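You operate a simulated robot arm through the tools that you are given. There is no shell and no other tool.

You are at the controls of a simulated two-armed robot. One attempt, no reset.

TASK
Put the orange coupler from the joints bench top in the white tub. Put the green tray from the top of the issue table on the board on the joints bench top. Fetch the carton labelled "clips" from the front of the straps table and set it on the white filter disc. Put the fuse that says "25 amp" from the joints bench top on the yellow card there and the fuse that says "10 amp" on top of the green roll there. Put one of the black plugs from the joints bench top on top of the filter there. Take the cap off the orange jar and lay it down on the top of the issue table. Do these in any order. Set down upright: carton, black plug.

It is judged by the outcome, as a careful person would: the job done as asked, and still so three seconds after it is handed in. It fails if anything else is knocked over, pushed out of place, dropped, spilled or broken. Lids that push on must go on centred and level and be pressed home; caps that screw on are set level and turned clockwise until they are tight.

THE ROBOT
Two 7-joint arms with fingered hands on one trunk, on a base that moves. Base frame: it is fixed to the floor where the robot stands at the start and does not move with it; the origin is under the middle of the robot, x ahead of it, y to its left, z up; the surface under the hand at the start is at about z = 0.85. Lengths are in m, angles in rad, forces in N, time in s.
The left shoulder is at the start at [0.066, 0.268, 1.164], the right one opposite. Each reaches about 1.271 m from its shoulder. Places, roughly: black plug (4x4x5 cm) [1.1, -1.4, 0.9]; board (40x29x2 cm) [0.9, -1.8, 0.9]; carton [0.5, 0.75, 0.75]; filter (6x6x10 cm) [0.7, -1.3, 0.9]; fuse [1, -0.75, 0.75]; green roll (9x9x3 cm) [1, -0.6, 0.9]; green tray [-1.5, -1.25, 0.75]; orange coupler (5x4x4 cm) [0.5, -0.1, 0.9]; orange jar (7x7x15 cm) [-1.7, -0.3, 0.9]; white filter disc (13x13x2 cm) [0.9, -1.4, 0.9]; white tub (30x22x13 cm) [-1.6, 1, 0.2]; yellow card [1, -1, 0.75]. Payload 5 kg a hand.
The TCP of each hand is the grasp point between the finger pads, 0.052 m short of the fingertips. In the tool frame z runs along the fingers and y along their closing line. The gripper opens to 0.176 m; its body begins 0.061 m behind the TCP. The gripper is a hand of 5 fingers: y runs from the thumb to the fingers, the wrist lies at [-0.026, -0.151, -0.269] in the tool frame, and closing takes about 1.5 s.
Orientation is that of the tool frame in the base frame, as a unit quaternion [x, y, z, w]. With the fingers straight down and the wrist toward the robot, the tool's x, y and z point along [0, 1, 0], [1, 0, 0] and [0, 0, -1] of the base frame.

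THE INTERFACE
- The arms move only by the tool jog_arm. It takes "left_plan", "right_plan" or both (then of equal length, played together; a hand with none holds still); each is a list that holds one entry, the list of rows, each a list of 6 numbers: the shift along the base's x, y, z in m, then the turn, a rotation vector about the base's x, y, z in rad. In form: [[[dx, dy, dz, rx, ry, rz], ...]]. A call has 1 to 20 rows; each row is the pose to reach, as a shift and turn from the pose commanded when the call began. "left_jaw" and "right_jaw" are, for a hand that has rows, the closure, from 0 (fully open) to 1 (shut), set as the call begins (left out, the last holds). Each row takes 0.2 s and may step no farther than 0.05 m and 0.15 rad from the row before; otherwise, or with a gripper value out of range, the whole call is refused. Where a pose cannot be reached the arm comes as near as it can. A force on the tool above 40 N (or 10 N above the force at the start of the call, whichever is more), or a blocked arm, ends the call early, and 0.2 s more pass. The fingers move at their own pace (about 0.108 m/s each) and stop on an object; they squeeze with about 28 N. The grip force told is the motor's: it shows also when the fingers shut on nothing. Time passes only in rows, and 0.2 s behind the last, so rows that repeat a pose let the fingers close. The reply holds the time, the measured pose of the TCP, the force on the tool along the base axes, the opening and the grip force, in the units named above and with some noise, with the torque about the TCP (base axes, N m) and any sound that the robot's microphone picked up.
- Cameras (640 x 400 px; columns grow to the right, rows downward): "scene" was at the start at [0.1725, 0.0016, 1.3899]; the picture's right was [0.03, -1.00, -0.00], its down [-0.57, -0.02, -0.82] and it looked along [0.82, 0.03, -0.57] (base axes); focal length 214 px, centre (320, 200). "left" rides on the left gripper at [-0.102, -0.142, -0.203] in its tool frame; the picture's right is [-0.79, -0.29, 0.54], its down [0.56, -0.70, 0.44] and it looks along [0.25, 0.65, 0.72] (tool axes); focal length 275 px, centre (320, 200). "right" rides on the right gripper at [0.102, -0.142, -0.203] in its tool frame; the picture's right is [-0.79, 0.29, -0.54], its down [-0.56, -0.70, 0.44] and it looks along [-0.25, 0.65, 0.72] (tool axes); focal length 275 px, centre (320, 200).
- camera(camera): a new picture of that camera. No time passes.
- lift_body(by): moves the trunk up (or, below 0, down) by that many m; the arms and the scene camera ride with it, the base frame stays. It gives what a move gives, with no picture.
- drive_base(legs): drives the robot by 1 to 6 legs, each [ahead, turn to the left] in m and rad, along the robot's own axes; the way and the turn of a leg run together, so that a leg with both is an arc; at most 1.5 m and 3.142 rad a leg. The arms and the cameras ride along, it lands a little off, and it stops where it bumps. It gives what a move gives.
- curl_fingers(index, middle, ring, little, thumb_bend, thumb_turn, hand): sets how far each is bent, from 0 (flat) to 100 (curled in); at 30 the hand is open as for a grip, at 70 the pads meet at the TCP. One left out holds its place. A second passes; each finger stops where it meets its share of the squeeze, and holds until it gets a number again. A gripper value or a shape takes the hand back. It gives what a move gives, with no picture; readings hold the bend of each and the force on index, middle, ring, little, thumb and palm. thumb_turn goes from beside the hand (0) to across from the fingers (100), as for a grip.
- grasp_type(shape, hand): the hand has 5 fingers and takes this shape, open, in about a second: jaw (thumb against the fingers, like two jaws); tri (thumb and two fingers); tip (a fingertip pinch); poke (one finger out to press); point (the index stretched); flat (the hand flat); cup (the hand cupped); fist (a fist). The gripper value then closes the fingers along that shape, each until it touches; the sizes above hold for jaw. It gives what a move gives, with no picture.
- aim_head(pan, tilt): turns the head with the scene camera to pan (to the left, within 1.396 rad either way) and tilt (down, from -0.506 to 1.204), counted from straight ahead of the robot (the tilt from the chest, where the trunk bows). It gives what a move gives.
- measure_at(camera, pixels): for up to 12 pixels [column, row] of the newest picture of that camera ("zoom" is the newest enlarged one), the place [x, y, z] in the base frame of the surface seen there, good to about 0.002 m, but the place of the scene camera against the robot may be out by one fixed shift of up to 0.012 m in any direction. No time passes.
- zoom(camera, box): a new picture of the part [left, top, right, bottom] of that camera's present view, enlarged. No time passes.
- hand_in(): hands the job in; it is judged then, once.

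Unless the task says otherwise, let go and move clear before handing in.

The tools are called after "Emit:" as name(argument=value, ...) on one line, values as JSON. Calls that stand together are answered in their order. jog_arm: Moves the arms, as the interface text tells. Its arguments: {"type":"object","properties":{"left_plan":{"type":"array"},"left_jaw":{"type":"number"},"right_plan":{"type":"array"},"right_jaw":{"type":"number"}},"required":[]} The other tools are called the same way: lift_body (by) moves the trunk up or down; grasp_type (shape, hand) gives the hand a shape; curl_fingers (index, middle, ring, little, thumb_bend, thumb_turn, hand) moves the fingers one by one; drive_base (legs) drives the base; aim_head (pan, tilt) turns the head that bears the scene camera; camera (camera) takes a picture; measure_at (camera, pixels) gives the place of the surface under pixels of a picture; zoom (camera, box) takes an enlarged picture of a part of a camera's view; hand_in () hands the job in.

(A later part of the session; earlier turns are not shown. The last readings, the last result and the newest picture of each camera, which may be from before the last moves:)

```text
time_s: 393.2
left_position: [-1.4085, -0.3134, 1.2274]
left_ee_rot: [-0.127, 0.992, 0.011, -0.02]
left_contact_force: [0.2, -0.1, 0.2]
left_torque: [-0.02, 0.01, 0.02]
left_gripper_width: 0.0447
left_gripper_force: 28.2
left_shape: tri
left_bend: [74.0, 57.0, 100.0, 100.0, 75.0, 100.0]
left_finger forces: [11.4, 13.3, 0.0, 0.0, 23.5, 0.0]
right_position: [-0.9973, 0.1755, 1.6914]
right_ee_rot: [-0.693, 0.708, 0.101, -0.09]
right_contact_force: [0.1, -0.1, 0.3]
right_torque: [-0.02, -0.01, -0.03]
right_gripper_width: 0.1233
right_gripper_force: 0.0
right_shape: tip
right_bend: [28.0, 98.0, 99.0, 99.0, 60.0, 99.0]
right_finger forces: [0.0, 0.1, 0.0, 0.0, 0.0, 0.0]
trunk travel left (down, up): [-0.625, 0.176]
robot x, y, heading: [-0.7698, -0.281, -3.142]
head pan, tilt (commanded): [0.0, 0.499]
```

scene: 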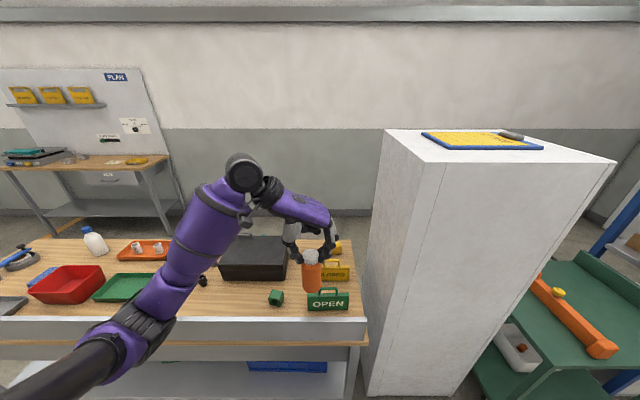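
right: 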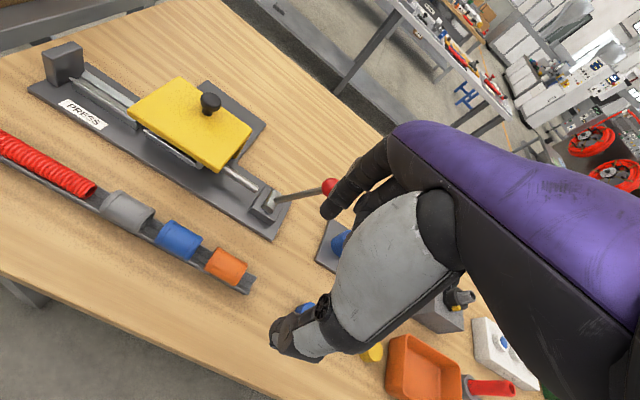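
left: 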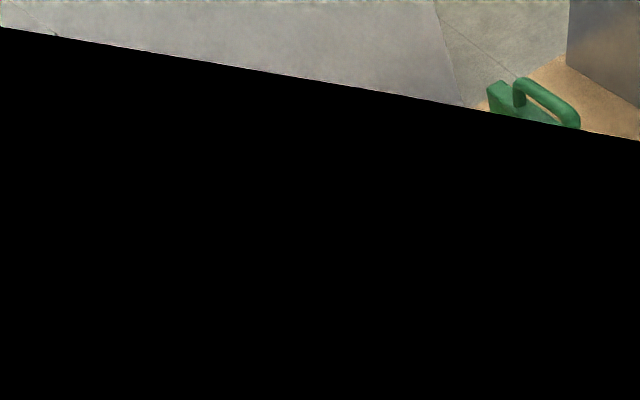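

The jar hangs cleanly from the cap at (-1.41,-0.32), cap top z 1.207. I'll set the right hand to an open jaw and bring it, turned sideways (fingers pointing left-forward), to a pre-grasp 0.2 m from the jar body.

Emit:
grasp_type(shape="jaw", hand="right")

Emit:
jog_arm(right_plan=[[[-0.008, -0.01, -0.016, -0.046, 0.013, -0.012], [-0.025, -0.033, -0.052, -0.144, 0.04, -0.036], [-0.042, -0.055, -0.088, -0.24, 0.066, -0.06], [-0.06, -0.077, -0.123, -0.336, 0.093, -0.084], [-0.077, -0.1, -0.159, -0.432, 0.119, -0.108], [-0.094, -0.122, -0.194, -0.528, 0.146, -0.132], [-0.111, -0.144, -0.229, -0.624, 0.172, -0.156], [-0.128, -0.166, -0.264, -0.72, 0.199, -0.18], [-0.145, -0.188, -0.3, -0.816, 0.225, -0.204], [-0.162, -0.21, -0.335, -0.912, 0.252, -0.228], [-0.179, -0.232, -0.37, -1.008, 0.278, -0.252], [-0.196, -0.254, -0.405, -1.104, 0.305, -0.276], [-0.213, -0.276, -0.44, -1.2, 0.331, -0.3], [-0.23, -0.298, -0.475, -1.296, 0.358, -0.324], [-0.247, -0.32, -0.51, -1.392, 0.384, -0.348], [-0.262, -0.34, -0.54, -1.47, 0.406, -0.368], [-0.272, -0.3525, -0.561, -1.537, 0.4244, -0.3847], [-0.272, -0.3525, -0.561, -1.537, 0.4244, -0.3847]]])

Emit:
camera(camera="scene")

Emit:
camera(camera="right")

```text
time_s: 394.1
left_position: [-1.4078, -0.3144, 1.2288]
left_ee_rot: [-0.126, 0.992, 0.01, -0.019]
left_contact_force: [0.2, -0.5, 0.2]
left_torque: [-0.01, 0.0, -0.01]
left_gripper_width: 0.0447
left_gripper_force: 27.9
left_shape: tri
left_bend: [74.0, 57.0, 100.0, 100.0, 75.0, 100.0]
left_finger forces: [11.3, 13.4, 0.0, 0.1, 23.6, 0.0]
right_position: [-0.9964, 0.1749, 1.6902]
right_ee_rot: [-0.693, 0.708, 0.1, -0.089]
right_contact_force: [0.2, 0.5, 0.4]
right_torque: [-0.02, 0.02, 0.0]
right_gripper_width: 0.1761
right_gripper_force: 0.1
right_shape: jaw
right_bend: [30.0, 30.0, 30.0, 30.0, 30.0, 98.0]
right_finger forces: [0.0, 0.0, 0.0, 0.0, 0.1, 0.1]
trunk travel left (down, up): [-0.625, 0.176]
robot x, y, heading: [-0.7701, -0.2827, -3.142]
head pan, tilt (commanded): [0.0, 0.499]
```

```text
time_s: 396.2
left_position: [-1.396, -0.3121, 1.2365]
left_ee_rot: [-0.127, 0.992, 0.009, -0.026]
left_contact_force: [-3.5, 2.4, -2.7]
left_torque: [-0.26, -0.13, -0.04]
left_gripper_width: 0.0444
left_gripper_force: 28.3
left_shape: tri
left_bend: [74.0, 57.0, 100.0, 100.0, 75.0, 100.0]
left_finger forces: [11.5, 14.1, 0.1, 0.1, 24.2, 0.0]
right_position: [-1.318, 0.0985, 1.6497]
right_ee_rot: [-0.502, 0.703, -0.097, -0.495]
right_contact_force: [-4.5, 6.9, -8.0]
right_torque: [-0.85, 0.31, 0.8]
right_gripper_width: 0.1756
right_gripper_force: 0.1
right_shape: jaw
right_bend: [30.0, 30.0, 30.0, 30.0, 30.0, 98.0]
right_finger forces: [0.0, 0.1, 0.0, 0.1, 0.1, 0.0]
right hand out of reach, approached as far as the arm can: row 3, 4, 5, 6, 7, 8, 9, 10
trunk travel left (down, up): [-0.625, 0.176]
robot x, y, heading: [-0.7668, -0.2839, -3.135]
head pan, tilt (commanded): [0.0, 0.499]
stopped in row 10 (right hand): the force on the tool passed its limit at 52 N (the readings are from after the stop); the commanded pose is now the measured one
```

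```text
taken
```

scene: 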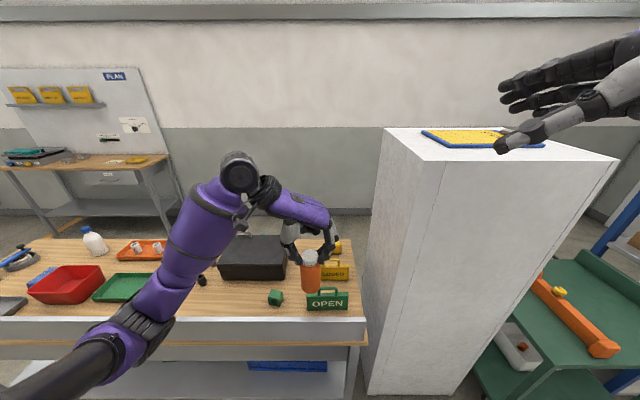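

```text
taken
```

right: 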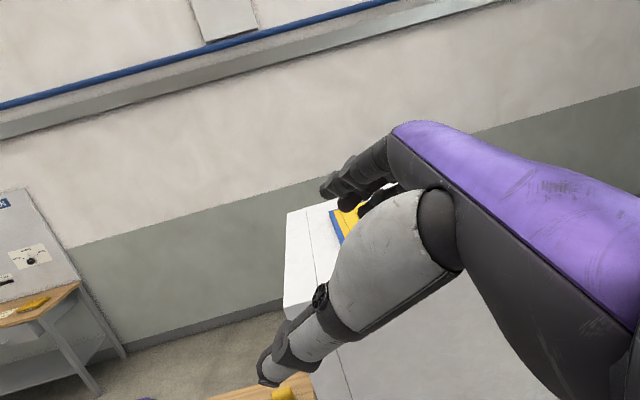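

The right arm got stuck high near the cabinet top. It's safer to do this in free space: I'll settle, then back the base 0.4 m into the aisle with the jar held.

Emit:
jog_arm(left_plan=[[[0, 0, 0, 0, 0, 0], [0, 0, 0, 0, 0, 0]]], right_plan=[[[0, 0, 0, 0, 0, 0], [0, 0, 0, 0, 0, 0]]])

Emit:
drive_base(legs=[[-0.35, 0]])

Emit:
jog_arm(left_plan=[[[0, 0, 0, 0, 0, 0], [0, 0, 0, 0, 0, 0], [0, 0, 0, 0, 0, 0]]], right_plan=[[[0, 0, 0, 0, 0, 0], [0, 0, 0, 0, 0, 0], [0, 0, 0, 0, 0, 0]]])

Emit:
camera(camera="scene")

```text
time_s: 396.8
left_position: [-1.3901, -0.3172, 1.2404]
left_ee_rot: [-0.126, 0.992, 0.012, -0.029]
left_contact_force: [3.2, -0.5, -2.3]
left_torque: [0.08, 0.26, 0.04]
left_gripper_width: 0.0442
left_gripper_force: 28.0
left_shape: tri
left_bend: [74.0, 57.0, 100.0, 100.0, 75.0, 100.0]
left_finger forces: [12.4, 13.1, 0.0, 0.0, 24.1, 0.0]
right_position: [-1.3079, 0.0892, 1.6565]
right_ee_rot: [-0.504, 0.7, -0.091, -0.497]
right_contact_force: [3.1, -1.0, 1.1]
right_torque: [0.23, -0.02, -0.36]
right_gripper_width: 0.176
right_gripper_force: 0.1
right_shape: jaw
right_bend: [30.0, 30.0, 30.0, 30.0, 30.0, 98.0]
right_finger forces: [0.0, 0.0, 0.0, 0.1, 0.1, 0.0]
trunk travel left (down, up): [-0.625, 0.176]
robot x, y, heading: [-0.77, -0.2838, -3.137]
head pan, tilt (commanded): [0.0, 0.499]
```

```text
time_s: 399.7
left_position: [-1.0406, -0.3164, 1.2382]
left_ee_rot: [-0.127, 0.991, 0.012, -0.028]
left_contact_force: [1.0, -0.7, -3.6]
left_torque: [0.03, 0.08, 0.04]
left_gripper_width: 0.0444
left_gripper_force: 28.0
left_shape: tri
left_bend: [74.0, 57.0, 100.0, 100.0, 75.0, 100.0]
left_finger forces: [12.2, 13.4, 0.0, 0.0, 24.0, 0.1]
right_position: [-0.9613, 0.0915, 1.6538]
right_ee_rot: [-0.504, 0.701, -0.093, -0.495]
right_contact_force: [0.7, -0.7, -0.1]
right_torque: [0.06, 0.0, -0.11]
right_gripper_width: 0.1759
right_gripper_force: 0.1
right_shape: jaw
right_bend: [30.0, 30.0, 30.0, 30.0, 30.0, 98.0]
right_finger forces: [0.1, 0.0, 0.0, 0.0, 0.1, 0.0]
trunk travel left (down, up): [-0.625, 0.176]
robot x, y, heading: [-0.4201, -0.2835, -3.133]
head pan, tilt (commanded): [0.0, 0.499]
```

```text
time_s: 399.9
left_position: [-1.0041, -0.318, 1.2545]
left_ee_rot: [-0.131, 0.991, 0.01, -0.04]
left_contact_force: [5.5, -0.4, -0.7]
left_torque: [-0.03, 0.83, 0.13]
left_gripper_width: 0.0442
left_gripper_force: 27.7
left_shape: tri
left_bend: [74.0, 57.0, 100.0, 100.0, 75.0, 100.0]
left_finger forces: [11.9, 14.1, 0.0, 0.1, 24.2, 0.0]
right_position: [-0.9281, 0.1065, 1.6803]
right_ee_rot: [-0.483, 0.704, -0.095, -0.511]
right_contact_force: [5.5, -0.7, 0.8]
right_torque: [-0.04, 0.19, -0.39]
right_gripper_width: 0.1758
right_gripper_force: 0.1
right_shape: jaw
right_bend: [30.0, 30.0, 30.0, 30.0, 30.0, 97.0]
right_finger forces: [0.0, 0.1, 0.0, 0.1, 0.1, 0.1]
trunk travel left (down, up): [-0.625, 0.176]
robot x, y, heading: [-0.4203, -0.2805, -3.137]
head pan, tilt (commanded): [0.0, 0.499]
stopped in row 1 (right hand): the force on the tool passed its limit at 96 N (the readings are from after the stop); the commanded pose is now the measured one
```

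```text
taken
```

scene: 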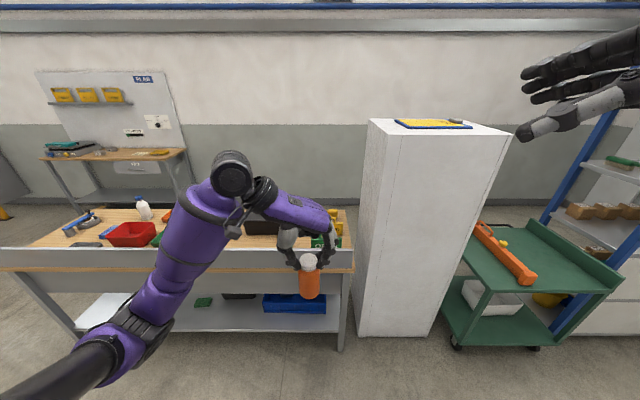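

Another jolt on settling, but the jar is still firmly held. I'll hold again, then move the jar forward and toward the robot's right so both arms can work on it comfortably.

Emit:
jog_arm(left_plan=[[[0, 0, 0, 0, 0, 0], [0, 0, 0, 0, 0, 0], [0, 0, 0, 0, 0, 0]]])

Emit:
jog_arm(left_plan=[[[-0.005, 0.005, 0, 0, 0, 0], [-0.02, 0.02, 0, 0, 0.01, 0], [-0.045, 0.045, 0, 0, 0.02, 0], [-0.07, 0.07, 0, 0, 0.03, 0], [-0.095, 0.1, 0, 0, 0.04, 0], [-0.12, 0.13, 0, 0, 0.05, 0], [-0.145, 0.16, 0, 0, 0.06, 0], [-0.17, 0.19, 0, 0, 0.07, 0], [-0.195, 0.215, 0, 0, 0.075, 0], [-0.215, 0.238, 0, 0, 0.08, 0], [-0.215, 0.238, 0, 0, 0.08, 0]]])

Emit:
camera(camera="scene")

```text
time_s: 400.7
left_position: [-1.0168, -0.3178, 1.2493]
left_ee_rot: [-0.132, 0.991, 0.009, -0.035]
left_contact_force: [-2.8, -0.3, -4.9]
left_torque: [0.05, -0.39, -0.09]
left_gripper_width: 0.0442
left_gripper_force: 28.2
left_shape: tri
left_bend: [74.0, 57.0, 100.0, 100.0, 75.0, 100.0]
left_finger forces: [12.3, 13.9, 0.0, 0.0, 24.1, 0.1]
right_position: [-0.9449, 0.1056, 1.6719]
right_ee_rot: [-0.484, 0.707, -0.099, -0.507]
right_contact_force: [-5.0, -0.3, -1.8]
right_torque: [-0.16, -0.08, 0.34]
right_gripper_width: 0.176
right_gripper_force: 0.1
right_shape: jaw
right_bend: [30.0, 30.0, 30.0, 30.0, 30.0, 97.0]
right_finger forces: [0.0, 0.0, 0.0, 0.1, 0.0, 0.0]
trunk travel left (down, up): [-0.625, 0.176]
robot x, y, heading: [-0.4179, -0.2806, -3.136]
head pan, tilt (commanded): [0.0, 0.499]
```

```text
time_s: 403.1
left_position: [-1.2265, -0.0821, 1.2523]
left_ee_rot: [-0.131, 0.988, 0.016, -0.077]
left_contact_force: [0.5, -1.4, -2.9]
left_torque: [0.14, -0.04, 0.03]
left_gripper_width: 0.0441
left_gripper_force: 28.0
left_shape: tri
left_bend: [74.0, 57.0, 100.0, 100.0, 75.0, 100.0]
left_finger forces: [12.4, 13.8, 0.1, 0.0, 23.9, 0.1]
right_position: [-0.9388, 0.1045, 1.6767]
right_ee_rot: [-0.483, 0.707, -0.096, -0.508]
right_contact_force: [0.9, -0.3, 0.4]
right_torque: [0.07, -0.08, -0.15]
right_gripper_width: 0.1759
right_gripper_force: 0.0
right_shape: jaw
right_bend: [30.0, 30.0, 30.0, 30.0, 30.0, 97.0]
right_finger forces: [0.0, 0.0, 0.0, 0.0, 0.0, 0.1]
trunk travel left (down, up): [-0.625, 0.176]
robot x, y, heading: [-0.4165, -0.2799, -3.133]
head pan, tilt (commanded): [0.0, 0.499]
```

```text
taken
```

scene: 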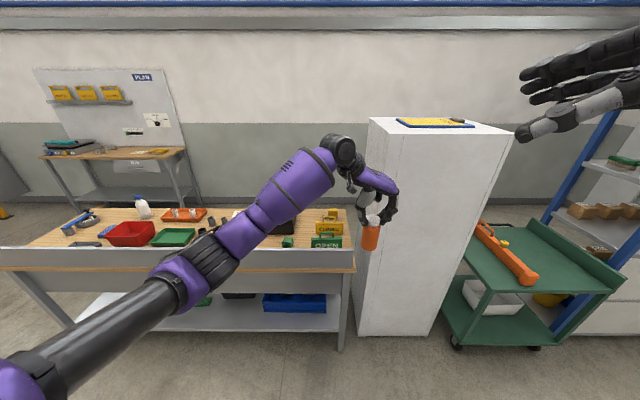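

The jar is out front-right but tilted ~9° the wrong way. I'll level it and bring the right hand down to the pre-grasp beside it.

Emit:
jog_arm(left_plan=[[[0, 0, 0, 0, -0.01, 0], [0, 0, 0, 0, -0.025, 0], [0, 0, 0, 0, -0.045, 0], [0, 0, 0, 0, -0.065, 0], [0, 0, 0, 0, -0.085, 0], [0, 0, 0, 0, -0.105, 0], [0, 0, 0, 0, -0.125, 0], [0, 0, 0, 0, -0.14, 0], [0, 0, 0, 0, -0.15, 0], [0, 0, 0, 0, -0.15, 0], [0, 0, 0, 0, -0.15, 0], [0, 0, 0, 0, -0.15, 0], [0, 0, 0, 0, -0.15, 0], [0, 0, 0, 0, -0.15, 0], [0, 0, 0, 0, -0.15, 0]]], right_plan=[[[0, 0, -0.01, -0.01, 0, 0], [0, 0, -0.04, -0.03, 0.003, -0.005], [0, 0, -0.08, -0.07, 0.006, -0.01], [0, 0, -0.12, -0.12, 0.01, -0.02], [-0.01, 0, -0.16, -0.17, 0.014, -0.03], [-0.02, -0.005, -0.2, -0.22, 0.018, -0.035], [-0.035, -0.01, -0.24, -0.27, 0.022, -0.045], [-0.05, -0.015, -0.28, -0.32, 0.026, -0.05], [-0.065, -0.02, -0.32, -0.37, 0.03, -0.06], [-0.08, -0.025, -0.36, -0.42, 0.035, -0.07], [-0.095, -0.03, -0.4, -0.47, 0.039, -0.075], [-0.11, -0.035, -0.44, -0.52, 0.043, -0.08], [-0.125, -0.04, -0.48, -0.57, 0.047, -0.09], [-0.14, -0.0455, -0.515, -0.61, 0.05, -0.1], [-0.147, -0.0455, -0.541, -0.623, 0.0514, -0.1]]])

Emit:
camera(camera="scene")

Emit:
camera(camera="right")

```text
time_s: 406.3
left_position: [-1.2288, -0.081, 1.2508]
left_ee_rot: [-0.132, 0.991, 0.005, -0.002]
left_contact_force: [-1.7, -1.2, -5.2]
left_torque: [0.19, -0.18, -0.01]
left_gripper_width: 0.0442
left_gripper_force: 28.2
left_shape: tri
left_bend: [74.0, 57.0, 100.0, 100.0, 75.0, 100.0]
left_finger forces: [11.6, 14.8, 0.0, 0.1, 23.8, 0.0]
right_position: [-0.9759, 0.2065, 1.313]
right_ee_rot: [-0.287, 0.655, -0.267, -0.646]
right_contact_force: [-0.9, -0.3, 0.9]
right_torque: [0.09, -0.07, 0.01]
right_gripper_width: 0.176
right_gripper_force: 0.1
right_shape: jaw
right_bend: [30.0, 30.0, 30.0, 30.0, 30.0, 97.0]
right_finger forces: [0.1, 0.0, 0.0, 0.1, 0.0, 0.1]
right hand out of reach, approached as far as the arm can: row 1, 2, 3, 4, 5, 6, 7, 8, 9, 10, 11, 12, 13, 14, 15
trunk travel left (down, up): [-0.625, 0.176]
robot x, y, heading: [-0.4172, -0.283, -3.134]
head pan, tilt (commanded): [0.0, 0.499]
```

```text
taken
```

scene: 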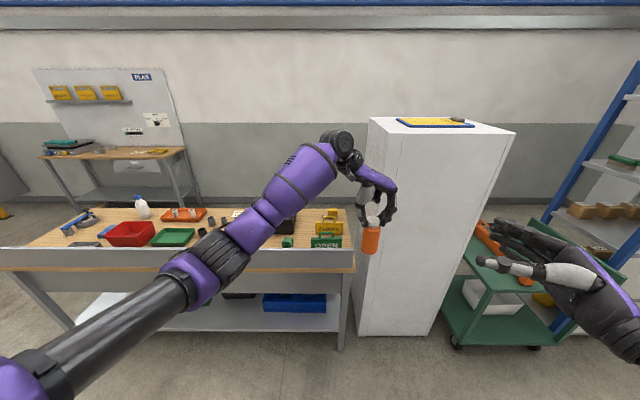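

```text
taken
```

right: 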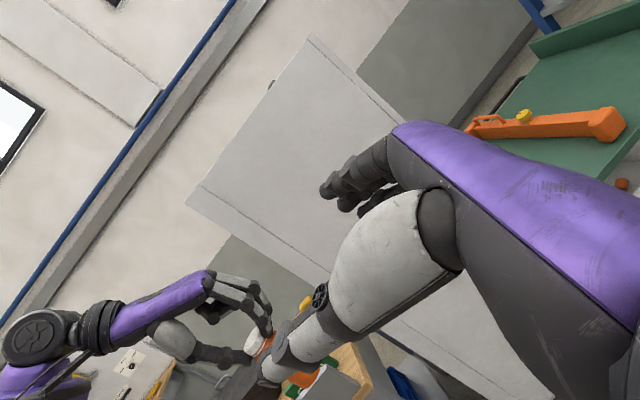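

The right hand is in the wanted orientation. I'll move it down to the pre-grasp point beside the jar.

Emit:
jog_arm(right_plan=[[[-0.005, -0.005, -0.01, 0, 0, 0], [-0.015, -0.02, -0.03, 0, 0, 0], [-0.027, -0.037, -0.05, 0, 0, 0], [-0.04, -0.055, -0.07, 0, 0, 0], [-0.053, -0.072, -0.09, 0, 0, 0], [-0.066, -0.09, -0.11, 0, 0, 0], [-0.08, -0.107, -0.13, 0, 0, 0], [-0.093, -0.125, -0.15, 0, 0, 0], [-0.105, -0.14, -0.17, 0, 0, 0], [-0.11, -0.1475, -0.177, 0, 0, 0], [-0.11, -0.1475, -0.177, 0, 0, 0]]])

Emit:
camera(camera="scene")

Emit:
camera(camera="right")

```text
time_s: 408.7
left_position: [-1.2272, -0.0798, 1.2528]
left_ee_rot: [-0.132, 0.991, 0.005, -0.002]
left_contact_force: [0.2, -0.2, -3.7]
left_torque: [-0.01, 0.01, 0.05]
left_gripper_width: 0.0442
left_gripper_force: 28.2
left_shape: tri
left_bend: [74.0, 57.0, 100.0, 100.0, 75.0, 100.0]
left_finger forces: [11.8, 14.5, 0.0, 0.0, 23.7, 0.1]
right_position: [-0.9734, 0.21, 1.3138]
right_ee_rot: [-0.284, 0.653, -0.27, -0.649]
right_contact_force: [0.0, 0.8, -0.4]
right_torque: [-0.06, 0.01, 0.01]
right_gripper_width: 0.1761
right_gripper_force: 0.1
right_shape: jaw
right_bend: [30.0, 30.0, 30.0, 30.0, 30.0, 97.0]
right_finger forces: [0.0, 0.0, 0.0, 0.0, 0.0, 0.0]
right hand out of reach, approached as far as the arm can: row 1, 2, 3, 4, 5, 6, 7, 8, 9, 10, 11
trunk travel left (down, up): [-0.625, 0.176]
robot x, y, heading: [-0.4207, -0.2799, -3.135]
head pan, tilt (commanded): [0.0, 0.499]
```

```text
taken
```

scene: 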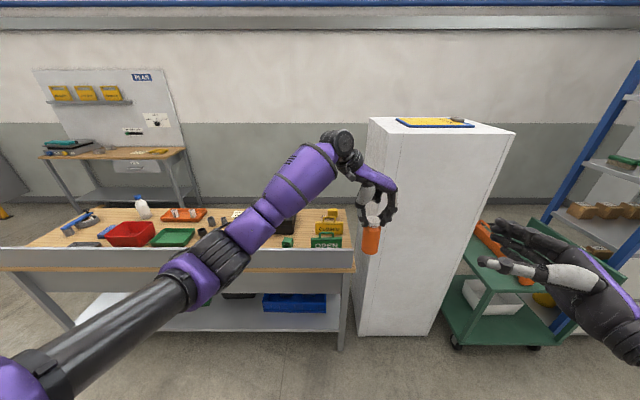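

```text
taken
```

right: 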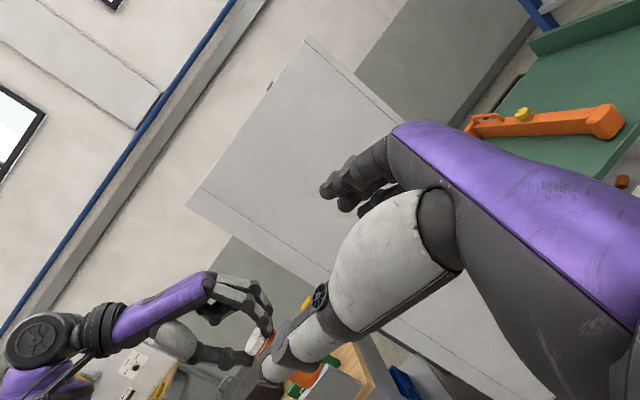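

The right arm won't go lower in that orientation. I'll probe which directions it can move: first forward, then left, in small steps.

Emit:
jog_arm(right_plan=[[[-0.03, 0, 0, 0, 0, 0], [-0.06, 0, 0, 0, 0, 0], [-0.09, 0, 0, 0, 0, 0], [-0.12, 0, 0, 0, 0, 0], [-0.12, 0, 0, 0, 0, 0]]])

Emit:
jog_arm(right_plan=[[[0, -0.03, 0, 0, 0, 0], [0, -0.06, 0, 0, 0, 0], [0, -0.09, 0, 0, 0, 0], [0, -0.12, 0, 0, 0, 0], [0, -0.12, 0, 0, 0, 0]]])

```text
time_s: 409.9
left_position: [-1.2268, -0.0788, 1.2531]
left_ee_rot: [-0.132, 0.991, 0.005, -0.003]
left_contact_force: [0.1, -0.2, -2.9]
left_torque: [0.02, 0.06, 0.02]
left_gripper_width: 0.044
left_gripper_force: 28.2
left_shape: tri
left_bend: [74.0, 57.0, 100.0, 100.0, 75.0, 100.0]
left_finger forces: [11.9, 14.5, 0.1, 0.0, 23.7, 0.0]
right_position: [-1.048, 0.2378, 1.3497]
right_ee_rot: [-0.283, 0.653, -0.269, -0.649]
right_contact_force: [0.2, 0.7, -0.3]
right_torque: [0.05, -0.07, -0.05]
right_gripper_width: 0.1762
right_gripper_force: 0.1
right_shape: jaw
right_bend: [30.0, 30.0, 30.0, 30.0, 30.0, 97.0]
right_finger forces: [0.0, 0.0, 0.0, 0.0, 0.1, 0.1]
right hand out of reach, approached as far as the arm can: row 1, 2, 3, 4, 5
trunk travel left (down, up): [-0.625, 0.176]
robot x, y, heading: [-0.4198, -0.2776, -3.133]
head pan, tilt (commanded): [0.0, 0.499]
```

```text
time_s: 411.1
left_position: [-1.2271, -0.0795, 1.2502]
left_ee_rot: [-0.133, 0.991, 0.005, -0.002]
left_contact_force: [0.9, 0.3, -3.2]
left_torque: [0.02, -0.01, 0.02]
left_gripper_width: 0.044
left_gripper_force: 28.4
left_shape: tri
left_bend: [74.0, 57.0, 100.0, 100.0, 75.0, 100.0]
left_finger forces: [11.8, 14.6, 0.0, 0.0, 23.8, 0.0]
right_position: [-1.0273, 0.1843, 1.375]
right_ee_rot: [-0.283, 0.653, -0.27, -0.648]
right_contact_force: [-0.4, -0.8, -0.8]
right_torque: [0.0, 0.02, 0.02]
right_gripper_width: 0.1757
right_gripper_force: 0.0
right_shape: jaw
right_bend: [30.0, 30.0, 30.0, 30.0, 30.0, 97.0]
right_finger forces: [0.0, 0.0, 0.1, 0.0, 0.0, 0.1]
right hand out of reach, approached as far as the arm can: row 1, 2, 3, 4, 5
trunk travel left (down, up): [-0.625, 0.176]
robot x, y, heading: [-0.4181, -0.2809, -3.133]
head pan, tilt (commanded): [0.0, 0.499]
```

With that inward-pointing orientation the right arm is constrained. I'll turn the right hand 45° so its fingers point straight ahead (handshake style), which should suit the arm better.

Emit:
jog_arm(right_plan=[[[0, 0, 0, 0, 0, -0.05], [0.01, 0.0, -0.01, 0, 0, -0.15], [0.02, 0.0, -0.02, 0, 0, -0.27], [0.03, 0.0, -0.03, 0, 0, -0.39], [0.04, 0.0, -0.04, 0, 0, -0.51], [0.05, 0.0, -0.05, 0, 0, -0.63], [0.05, 0.0, -0.06, 0, 0, -0.72], [0.05, 0.0, -0.07, 0, 0, -0.785], [0.05, 0.0, -0.08, 0, 0, -0.785]]])

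Emit:
jog_arm(right_plan=[[[0, -0.01, -0.02, 0, 0, 0], [0, -0.03, -0.04, 0, 0, 0], [0, -0.05, -0.07, 0, 0, 0], [0, -0.07, -0.1, 0, 0, 0], [0, -0.09, -0.13, 0, 0, 0], [0, -0.11, -0.15, 0, 0, 0], [0, -0.12, -0.16, 0, 0, 0]]])

Emit:
camera(camera="scene")

```text
time_s: 413.1
left_position: [-1.2262, -0.0793, 1.2516]
left_ee_rot: [-0.132, 0.991, 0.006, -0.002]
left_contact_force: [-0.6, -0.2, -3.5]
left_torque: [0.03, 0.01, 0.01]
left_gripper_width: 0.0445
left_gripper_force: 28.0
left_shape: tri
left_bend: [74.0, 57.0, 100.0, 100.0, 75.0, 100.0]
left_finger forces: [11.8, 14.7, 0.0, 0.0, 23.7, 0.0]
right_position: [-0.9986, 0.428, 1.3754]
right_ee_rot: [-0.013, 0.71, -0.001, -0.704]
right_contact_force: [-0.8, -0.7, -0.6]
right_torque: [0.02, 0.0, 0.02]
right_gripper_width: 0.1758
right_gripper_force: 0.0
right_shape: jaw
right_bend: [30.0, 30.0, 30.0, 30.0, 30.0, 98.0]
right_finger forces: [0.1, 0.0, 0.1, 0.1, 0.0, 0.0]
right hand out of reach, approached as far as the arm can: row 1, 2, 3, 4, 5, 6, 7, 8, 9
trunk travel left (down, up): [-0.625, 0.176]
robot x, y, heading: [-0.4188, -0.2797, -3.134]
head pan, tilt (commanded): [0.0, 0.499]
```

```text
time_s: 414.7
left_position: [-1.2257, -0.0794, 1.252]
left_ee_rot: [-0.132, 0.991, 0.006, -0.004]
left_contact_force: [-0.7, -0.1, -3.4]
left_torque: [-0.04, 0.07, 0.04]
left_gripper_width: 0.044
left_gripper_force: 28.2
left_shape: tri
left_bend: [74.0, 57.0, 100.0, 100.0, 75.0, 100.0]
left_finger forces: [11.7, 14.7, 0.1, 0.0, 23.8, 0.0]
right_position: [-0.9572, 0.4443, 1.3268]
right_ee_rot: [-0.014, 0.711, 0.0, -0.703]
right_contact_force: [1.5, -0.2, 0.6]
right_torque: [-0.02, -0.02, 0.05]
right_gripper_width: 0.1761
right_gripper_force: 0.0
right_shape: jaw
right_bend: [30.0, 30.0, 30.0, 30.0, 30.0, 97.0]
right_finger forces: [0.0, 0.0, 0.0, 0.1, 0.1, 0.1]
right hand out of reach, approached as far as the arm can: row 1, 2, 3, 4, 5, 6, 7
trunk travel left (down, up): [-0.625, 0.176]
robot x, y, heading: [-0.4195, -0.281, -3.14]
head pan, tilt (commanded): [0.0, 0.499]
```

```text
taken
```

scene: 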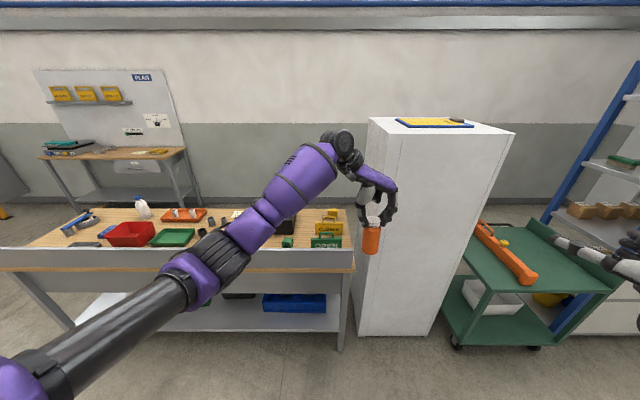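

The right arm holds that orientation only around (-0.98,0.21,1.31). I'll return it there and instead bring the jar to it with the left hand, which can cross over in front.

Emit:
jog_arm(right_plan=[[[0, -0.01, 0, 0, 0, 0.05], [0, -0.04, 0, 0, 0, 0.15], [0, -0.08, 0, 0, 0, 0.27], [-0.005, -0.12, 0, 0, 0, 0.39], [-0.01, -0.16, 0, 0, 0, 0.51], [-0.015, -0.2, -0.005, 0, 0, 0.63], [-0.02, -0.225, -0.01, 0, 0, 0.72], [-0.02, -0.2378, -0.014, 0, 0, 0.785], [-0.02, -0.2378, -0.014, 0, 0, 0.785]]])

Emit:
jog_arm(left_plan=[[[0.005, 0.005, 0.01, 0, 0, 0], [0.015, 0.015, 0.03, 0, 0, 0], [0.025, 0.03, 0.05, 0, 0, 0], [0.04, 0.045, 0.07, 0, 0, 0], [0.055, 0.06, 0.09, 0, 0, 0], [0.065, 0.075, 0.11, 0, 0, 0], [0.075, 0.09, 0.13, 0, 0, 0], [0.085, 0.105, 0.15, 0, 0, 0], [0.092, 0.12, 0.165, 0, 0, 0], [0.1, 0.13, 0.18, 0, 0, 0], [0.1, 0.13, 0.18, 0, 0, 0]]])

Emit:
camera(camera="scene")

```text
time_s: 416.7
left_position: [-1.227, -0.0791, 1.2519]
left_ee_rot: [-0.132, 0.991, 0.006, -0.003]
left_contact_force: [-0.1, 0.3, -3.0]
left_torque: [-0.02, -0.04, -0.03]
left_gripper_width: 0.0439
left_gripper_force: 28.0
left_shape: tri
left_bend: [74.0, 57.0, 100.0, 100.0, 75.0, 100.0]
left_finger forces: [11.7, 14.8, 0.0, 0.1, 23.6, 0.0]
right_position: [-0.9731, 0.2075, 1.3123]
right_ee_rot: [-0.283, 0.653, -0.271, -0.648]
right_contact_force: [-0.4, -0.1, 0.0]
right_torque: [0.0, -0.01, 0.04]
right_gripper_width: 0.176
right_gripper_force: 0.2
right_shape: jaw
right_bend: [30.0, 30.0, 30.0, 30.0, 30.0, 97.0]
right_finger forces: [0.0, 0.1, 0.1, 0.0, 0.1, 0.1]
right hand out of reach, approached as far as the arm can: row 2, 3, 4, 5, 6, 7, 8, 9
trunk travel left (down, up): [-0.625, 0.176]
robot x, y, heading: [-0.4183, -0.2818, -3.135]
head pan, tilt (commanded): [0.0, 0.499]
```

```text
time_s: 419.1
left_position: [-1.129, 0.0492, 1.4324]
left_ee_rot: [-0.133, 0.991, 0.005, -0.002]
left_contact_force: [0.1, 0.3, -3.3]
left_torque: [0.0, -0.07, 0.0]
left_gripper_width: 0.0443
left_gripper_force: 27.9
left_shape: tri
left_bend: [74.0, 57.0, 100.0, 100.0, 75.0, 100.0]
left_finger forces: [11.6, 14.9, 0.0, 0.0, 23.5, 0.1]
right_position: [-0.9736, 0.2083, 1.3131]
right_ee_rot: [-0.283, 0.653, -0.27, -0.648]
right_contact_force: [-0.2, -0.5, -0.1]
right_torque: [-0.01, 0.02, 0.08]
right_gripper_width: 0.1761
right_gripper_force: 0.0
right_shape: jaw
right_bend: [30.0, 30.0, 30.0, 30.0, 30.0, 97.0]
right_finger forces: [0.1, 0.0, 0.0, 0.1, 0.1, 0.0]
trunk travel left (down, up): [-0.625, 0.176]
robot x, y, heading: [-0.4168, -0.2814, -3.137]
head pan, tilt (commanded): [0.0, 0.499]
```

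```text
taken
```

scene: 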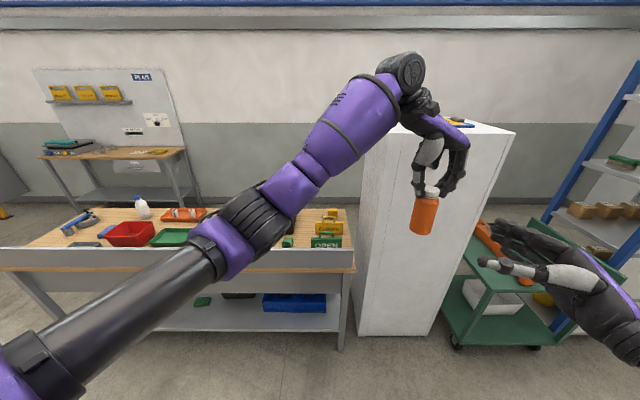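

The left arm reached easily; the jar body is now level with the right hand's opening. I'll slide the jar into the right hand's open grip.

Emit:
jog_arm(left_plan=[[[0.015, 0.015, 0.004, 0, 0, 0], [0.035, 0.036, 0.006, 0, 0, 0], [0.06, 0.061, 0.006, 0, 0, 0], [0.085, 0.087, 0.006, 0, 0, 0], [0.11, 0.113, 0.006, 0, 0, 0], [0.13, 0.133, 0.006, 0, 0, 0], [0.13, 0.133, 0.006, 0, 0, 0]]])

Emit:
camera(camera="scene")

Emit:
zoom(camera="scene", box=[380, 120, 640, 340])

Emit:
camera(camera="right")

```text
time_s: 420.7
left_position: [-0.9999, 0.1836, 1.4363]
left_ee_rot: [-0.133, 0.991, 0.006, -0.001]
left_contact_force: [-3.2, -0.8, -3.4]
left_torque: [0.16, -0.23, -0.07]
left_gripper_width: 0.0439
left_gripper_force: 28.1
left_shape: tri
left_bend: [74.0, 57.0, 100.0, 100.0, 75.0, 100.0]
left_finger forces: [11.5, 15.0, 0.0, 0.1, 23.6, 0.0]
right_position: [-0.9745, 0.2085, 1.3125]
right_ee_rot: [-0.284, 0.654, -0.27, -0.648]
right_contact_force: [-1.1, -0.2, 0.1]
right_torque: [0.0, 0.02, 0.07]
right_gripper_width: 0.1759
right_gripper_force: 0.0
right_shape: jaw
right_bend: [30.0, 30.0, 30.0, 30.0, 30.0, 97.0]
right_finger forces: [0.0, 0.0, 0.0, 0.0, 0.0, 0.0]
trunk travel left (down, up): [-0.625, 0.176]
robot x, y, heading: [-0.4189, -0.2794, -3.138]
head pan, tilt (commanded): [0.0, 0.499]
```

```text
taken
```

scene: 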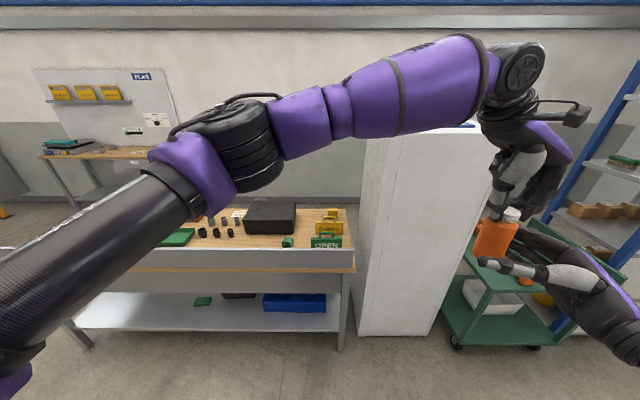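

```text
1.82 times, centred on (510, 230) of scene
```

zoom: 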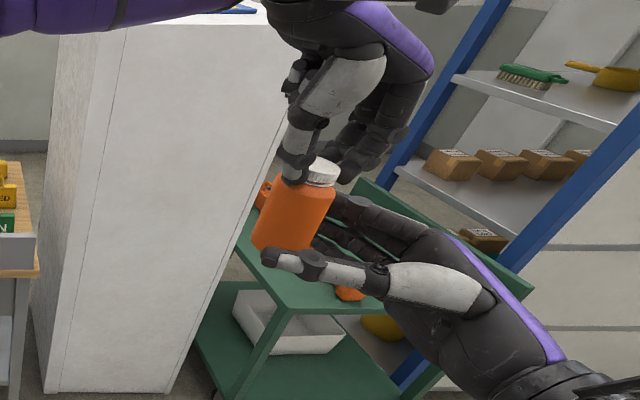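

```text
taken
```

right: 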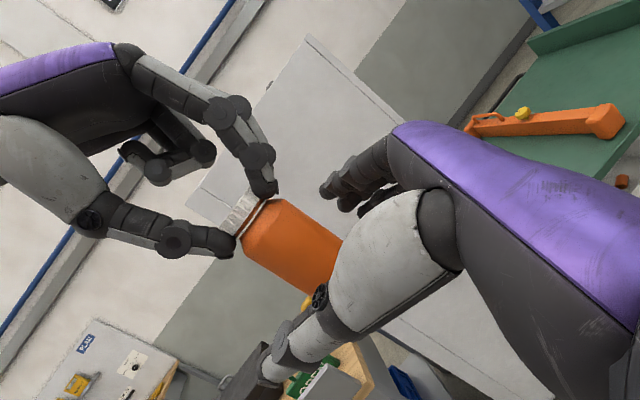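

The jar is between the right thumb and fingers. I'll ease it in 2.5 cm further and then close the right hand on the body.

Emit:
jog_arm(left_plan=[[[0.006, 0.006, 0, 0, 0, 0], [0.012, 0.012, 0, 0, 0, 0], [0.018, 0.017, 0, 0, 0, 0], [0.018, 0.017, 0, 0, 0, 0]]])

Emit:
jog_arm(right_plan=[[[0, 0, 0, 0, 0, 0], [0, 0, 0, 0, 0, 0], [0, 0, 0, 0, 0, 0], [0, 0, 0, 0, 0, 0], [0, 0, 0, 0, 0, 0], [0, 0, 0, 0, 0, 0], [0, 0, 0, 0, 0, 0]]], right_jaw=1.0)

Emit:
zoom(camera="scene", box=[400, 120, 640, 320])

Emit:
camera(camera="right")

```text
time_s: 421.7
left_position: [-0.9924, 0.1895, 1.438]
left_ee_rot: [-0.132, 0.991, 0.006, -0.003]
left_contact_force: [-0.9, 0.1, -2.3]
left_torque: [0.03, -0.1, 0.0]
left_gripper_width: 0.0442
left_gripper_force: 27.9
left_shape: tri
left_bend: [74.0, 57.0, 100.0, 100.0, 75.0, 100.0]
left_finger forces: [11.7, 14.9, 0.0, 0.1, 23.8, 0.1]
left hand out of reach, approached as far as the arm can: row 2, 3, 4
right_position: [-0.9718, 0.2081, 1.3133]
right_ee_rot: [-0.283, 0.653, -0.27, -0.648]
right_contact_force: [-0.7, 0.4, 0.0]
right_torque: [0.01, -0.01, 0.03]
right_gripper_width: 0.1759
right_gripper_force: 0.1
right_shape: jaw
right_bend: [30.0, 30.0, 30.0, 30.0, 30.0, 97.0]
right_finger forces: [0.0, 0.1, 0.1, 0.0, 0.0, 0.0]
trunk travel left (down, up): [-0.625, 0.176]
robot x, y, heading: [-0.4174, -0.2768, -3.134]
head pan, tilt (commanded): [0.0, 0.499]
```

```text
time_s: 423.3
left_position: [-0.9916, 0.1897, 1.4381]
left_ee_rot: [-0.132, 0.991, 0.006, -0.003]
left_contact_force: [-0.7, 1.7, -3.9]
left_torque: [0.06, 0.01, -0.01]
left_gripper_width: 0.0442
left_gripper_force: 27.9
left_shape: tri
left_bend: [74.0, 57.0, 100.0, 100.0, 75.0, 100.0]
left_finger forces: [12.1, 15.6, 0.1, 0.1, 22.9, 0.0]
right_position: [-0.9742, 0.2082, 1.3129]
right_ee_rot: [-0.283, 0.653, -0.271, -0.648]
right_contact_force: [1.3, -0.9, 0.4]
right_torque: [0.15, 0.12, 0.07]
right_gripper_width: 0.0594
right_gripper_force: 27.9
right_shape: jaw
right_bend: [74.0, 52.0, 51.0, 49.0, 74.0, 100.0]
right_finger forces: [12.8, 7.0, 3.3, 0.1, 23.5, 0.0]
trunk travel left (down, up): [-0.625, 0.176]
robot x, y, heading: [-0.4199, -0.281, -3.139]
head pan, tilt (commanded): [0.0, 0.499]
```

```text
2.00 times, centred on (520, 220) of scene
```

zoom: 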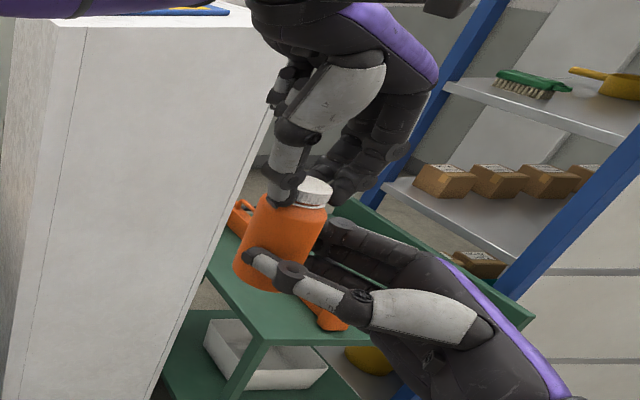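

```text
taken
```

right: 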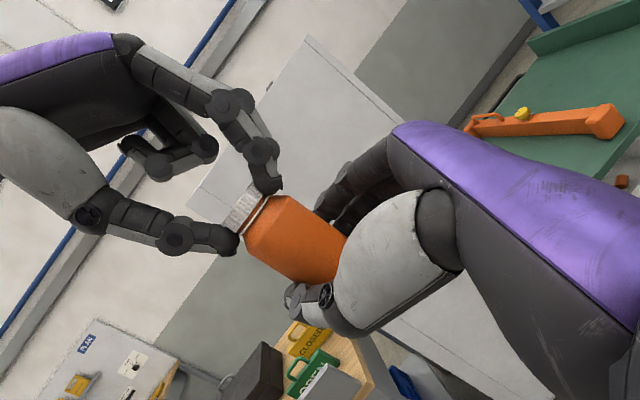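

The right hand now grips the jar body (thumb 23.5 N). I'll turn the cap counter-clockwise 0.4 rad with the left hand and watch the torque.

Emit:
jog_arm(left_plan=[[[0, 0, 0, 0, 0, 0.05], [0, 0, 0, 0, 0, 0.12], [0, 0, 0, 0, 0, 0.2], [0, 0, 0, 0, 0, 0.3], [0, 0, 0, 0, 0, 0.4]]])

Emit:
zoom(camera="right", box=[180, 130, 360, 310])

```text
time_s: 424.5
left_position: [-1.0085, 0.1787, 1.4421]
left_ee_rot: [-0.331, 0.944, 0.004, -0.001]
left_contact_force: [3.6, 3.2, -11.3]
left_torque: [0.5, -0.5, -0.07]
left_gripper_width: 0.0438
left_gripper_force: 27.8
left_shape: tri
left_bend: [74.0, 57.0, 100.0, 100.0, 75.0, 100.0]
left_finger forces: [16.5, 11.6, 0.0, 0.1, 21.6, 0.0]
left hand out of reach, approached as far as the arm can: row 5
right_position: [-0.9739, 0.2071, 1.3142]
right_ee_rot: [-0.285, 0.652, -0.27, -0.649]
right_contact_force: [-4.8, -5.3, 8.6]
right_torque: [-0.04, 0.16, 0.03]
right_gripper_width: 0.0585
right_gripper_force: 28.0
right_shape: jaw
right_bend: [74.0, 53.0, 52.0, 49.0, 74.0, 100.0]
right_finger forces: [15.3, 5.1, 2.4, 0.0, 23.2, 0.0]
trunk travel left (down, up): [-0.625, 0.176]
robot x, y, heading: [-0.4141, -0.2797, -3.134]
head pan, tilt (commanded): [0.0, 0.499]
```

```text
2.22 times, centred on (270, 220) of right
```

zoom: 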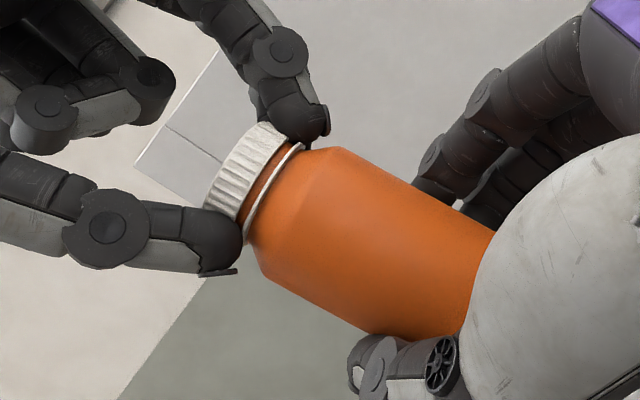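

The right-hand view shows an orange gap opening between cap and ring, so the cap is coming up, but the left arm hit its reach and pulled sideways ~2 cm. I'll release the cap with the left hand and look.

Emit:
jog_arm(left_plan=[[[0, 0, 0, 0, 0, 0], [0, 0, 0, 0, 0, 0], [0, 0, 0, 0, 0, 0], [0, 0, 0, 0, 0, 0]]], left_jaw=0.5)

Emit:
zoom(camera="right", box=[180, 130, 360, 310])

Emit:
camera(camera="left")

Emit:
zoom(camera="scene", box=[420, 140, 600, 300])

```text
time_s: 425.5
left_position: [-1.0079, 0.1789, 1.4464]
left_ee_rot: [-0.328, 0.945, 0.007, -0.001]
left_contact_force: [-0.8, 0.0, -0.8]
left_torque: [0.01, -0.09, 0.01]
left_gripper_width: 0.0877
left_gripper_force: 0.1
left_shape: tri
left_bend: [74.0, 45.0, 99.0, 99.0, 71.0, 100.0]
left_finger forces: [0.0, 0.0, 0.1, 0.0, 0.1, 0.0]
right_position: [-0.9728, 0.2078, 1.312]
right_ee_rot: [-0.283, 0.653, -0.27, -0.649]
right_contact_force: [-0.5, 0.0, -2.5]
right_torque: [0.07, -0.06, 0.01]
right_gripper_width: 0.0585
right_gripper_force: 28.1
right_shape: jaw
right_bend: [74.0, 53.0, 53.0, 49.0, 75.0, 100.0]
right_finger forces: [15.0, 6.6, 4.3, 0.0, 24.6, 0.0]
trunk travel left (down, up): [-0.625, 0.176]
robot x, y, heading: [-0.4165, -0.2772, -3.13]
head pan, tilt (commanded): [0.0, 0.499]
```

```text
2.22 times, centred on (270, 220) of right
```

zoom: 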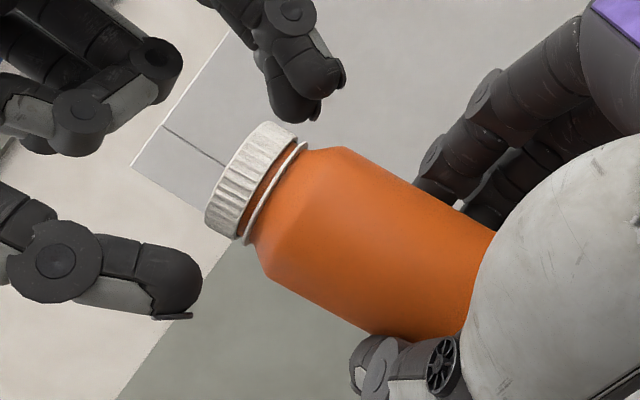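

```text
taken
```

left: 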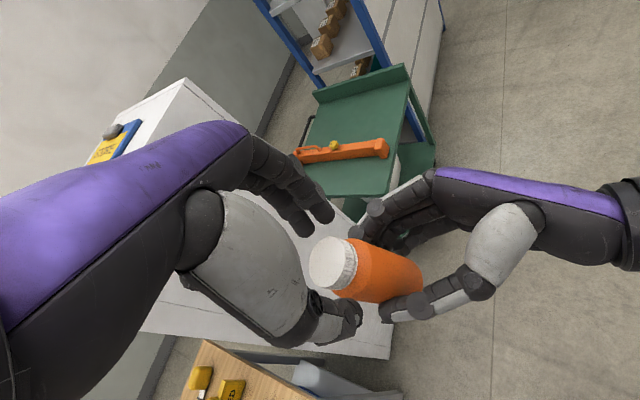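

```text
2.50 times, centred on (510, 220) of scene
```

zoom: 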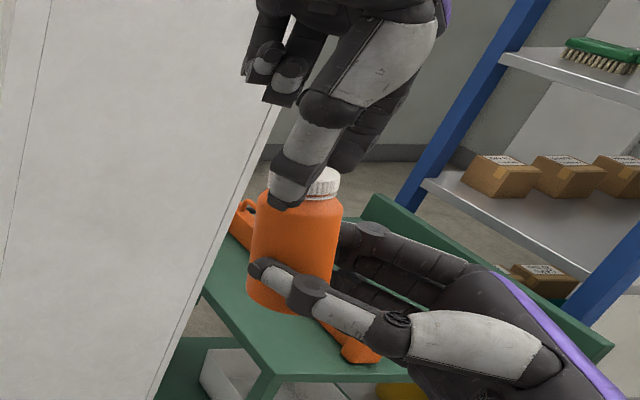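

The cap has clearly risen on its thread (orange neck visible), and the right hand holds the jar. I'll measure the cap's current centre in the left view to regrip it.

Emit:
zoom(camera="left", box=[290, 220, 440, 320])

Emit:
measure_at(camera="zoom", pixels=[[150, 165], [100, 165], [190, 165], [150, 110], [150, 220], [120, 130], [175, 200], [250, 150], [350, 180], [260, 250], [330, 240], [215, 195]])

```text
4.00 times, centred on (365, 270) of left
```

zoom: 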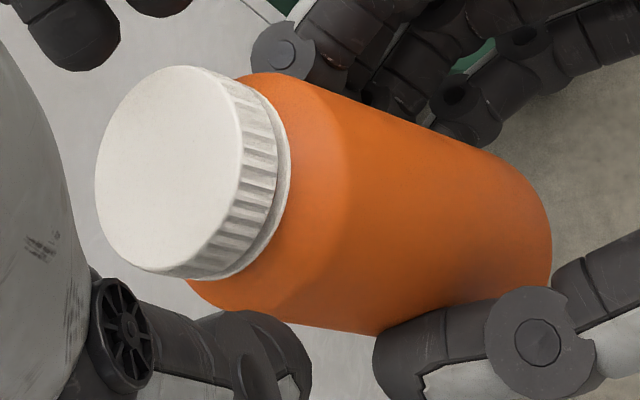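

```text
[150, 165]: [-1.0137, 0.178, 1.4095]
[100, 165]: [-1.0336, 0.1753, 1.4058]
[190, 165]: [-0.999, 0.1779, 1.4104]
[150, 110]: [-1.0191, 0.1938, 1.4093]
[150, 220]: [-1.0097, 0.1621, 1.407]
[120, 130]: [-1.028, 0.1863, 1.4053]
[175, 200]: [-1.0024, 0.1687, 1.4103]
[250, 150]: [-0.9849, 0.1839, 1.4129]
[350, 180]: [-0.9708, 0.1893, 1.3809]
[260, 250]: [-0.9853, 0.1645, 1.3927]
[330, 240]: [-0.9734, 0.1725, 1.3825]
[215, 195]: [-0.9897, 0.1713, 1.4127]
```

The jar leans about 8° forward in the right hand. I'll try to level it by rotating the right hand slightly, with the left hand open and clear.

Emit:
jog_arm(left_plan=[[[0, 0, 0.015, 0, 0, 0], [0, 0, 0.03, 0, 0, 0], [0, 0, 0.045, 0, 0, 0], [0, 0, 0.045, 0, 0, 0], [0, 0, 0.045, 0, 0, 0], [0, 0, 0.045, 0, 0, 0], [0, 0, 0.045, 0, 0, 0]]], right_plan=[[[0, 0, 0, 0, 0, 0], [0, 0, 0, 0, 0.02, 0], [0, 0, 0, 0, 0.05, 0], [0, 0, 0, 0, 0.08, 0], [0, 0, 0, 0, 0.11, 0], [0, 0, 0, 0, 0.14, 0], [0, 0, 0, 0, 0.14, 0]]])

Emit:
camera(camera="left")

Emit:
zoom(camera="scene", box=[420, 120, 640, 320])

```text
time_s: 427.1
left_position: [-1.0221, 0.1678, 1.4958]
left_ee_rot: [-0.333, 0.943, 0.009, 0.002]
left_contact_force: [-0.2, 0.4, -0.6]
left_torque: [-0.07, 0.12, 0.02]
left_gripper_width: 0.0875
left_gripper_force: 0.1
left_shape: tri
left_bend: [74.0, 45.0, 99.0, 99.0, 71.0, 100.0]
left_finger forces: [0.1, 0.1, 0.0, 0.0, 0.1, 0.1]
left hand out of reach, approached as far as the arm can: row 1, 2, 3, 4, 5, 6, 7
right_position: [-0.9616, 0.2174, 1.348]
right_ee_rot: [0.297, -0.617, 0.255, 0.683]
right_contact_force: [0.7, 0.6, -3.6]
right_torque: [0.07, -0.1, 0.02]
right_gripper_width: 0.0588
right_gripper_force: 27.8
right_shape: jaw
right_bend: [74.0, 53.0, 53.0, 49.0, 75.0, 100.0]
right_finger forces: [15.0, 6.4, 4.3, 0.0, 24.7, 0.1]
right hand out of reach, approached as far as the arm can: row 2, 3, 4, 5, 6, 7
trunk travel left (down, up): [-0.625, 0.176]
robot x, y, heading: [-0.4207, -0.2793, -3.134]
head pan, tilt (commanded): [0.0, 0.499]
```

```text
taken
```

left: 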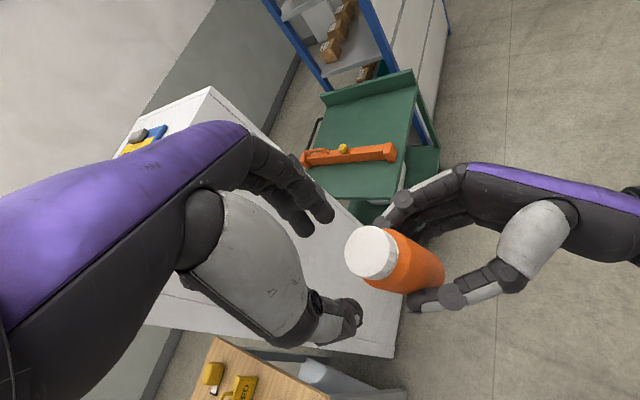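

```text
2.00 times, centred on (530, 220) of scene
```

zoom: 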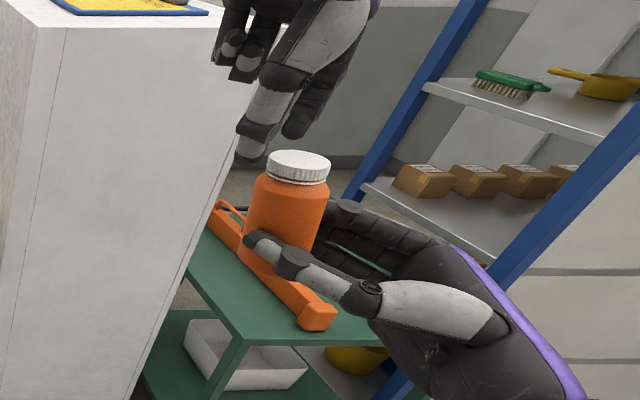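

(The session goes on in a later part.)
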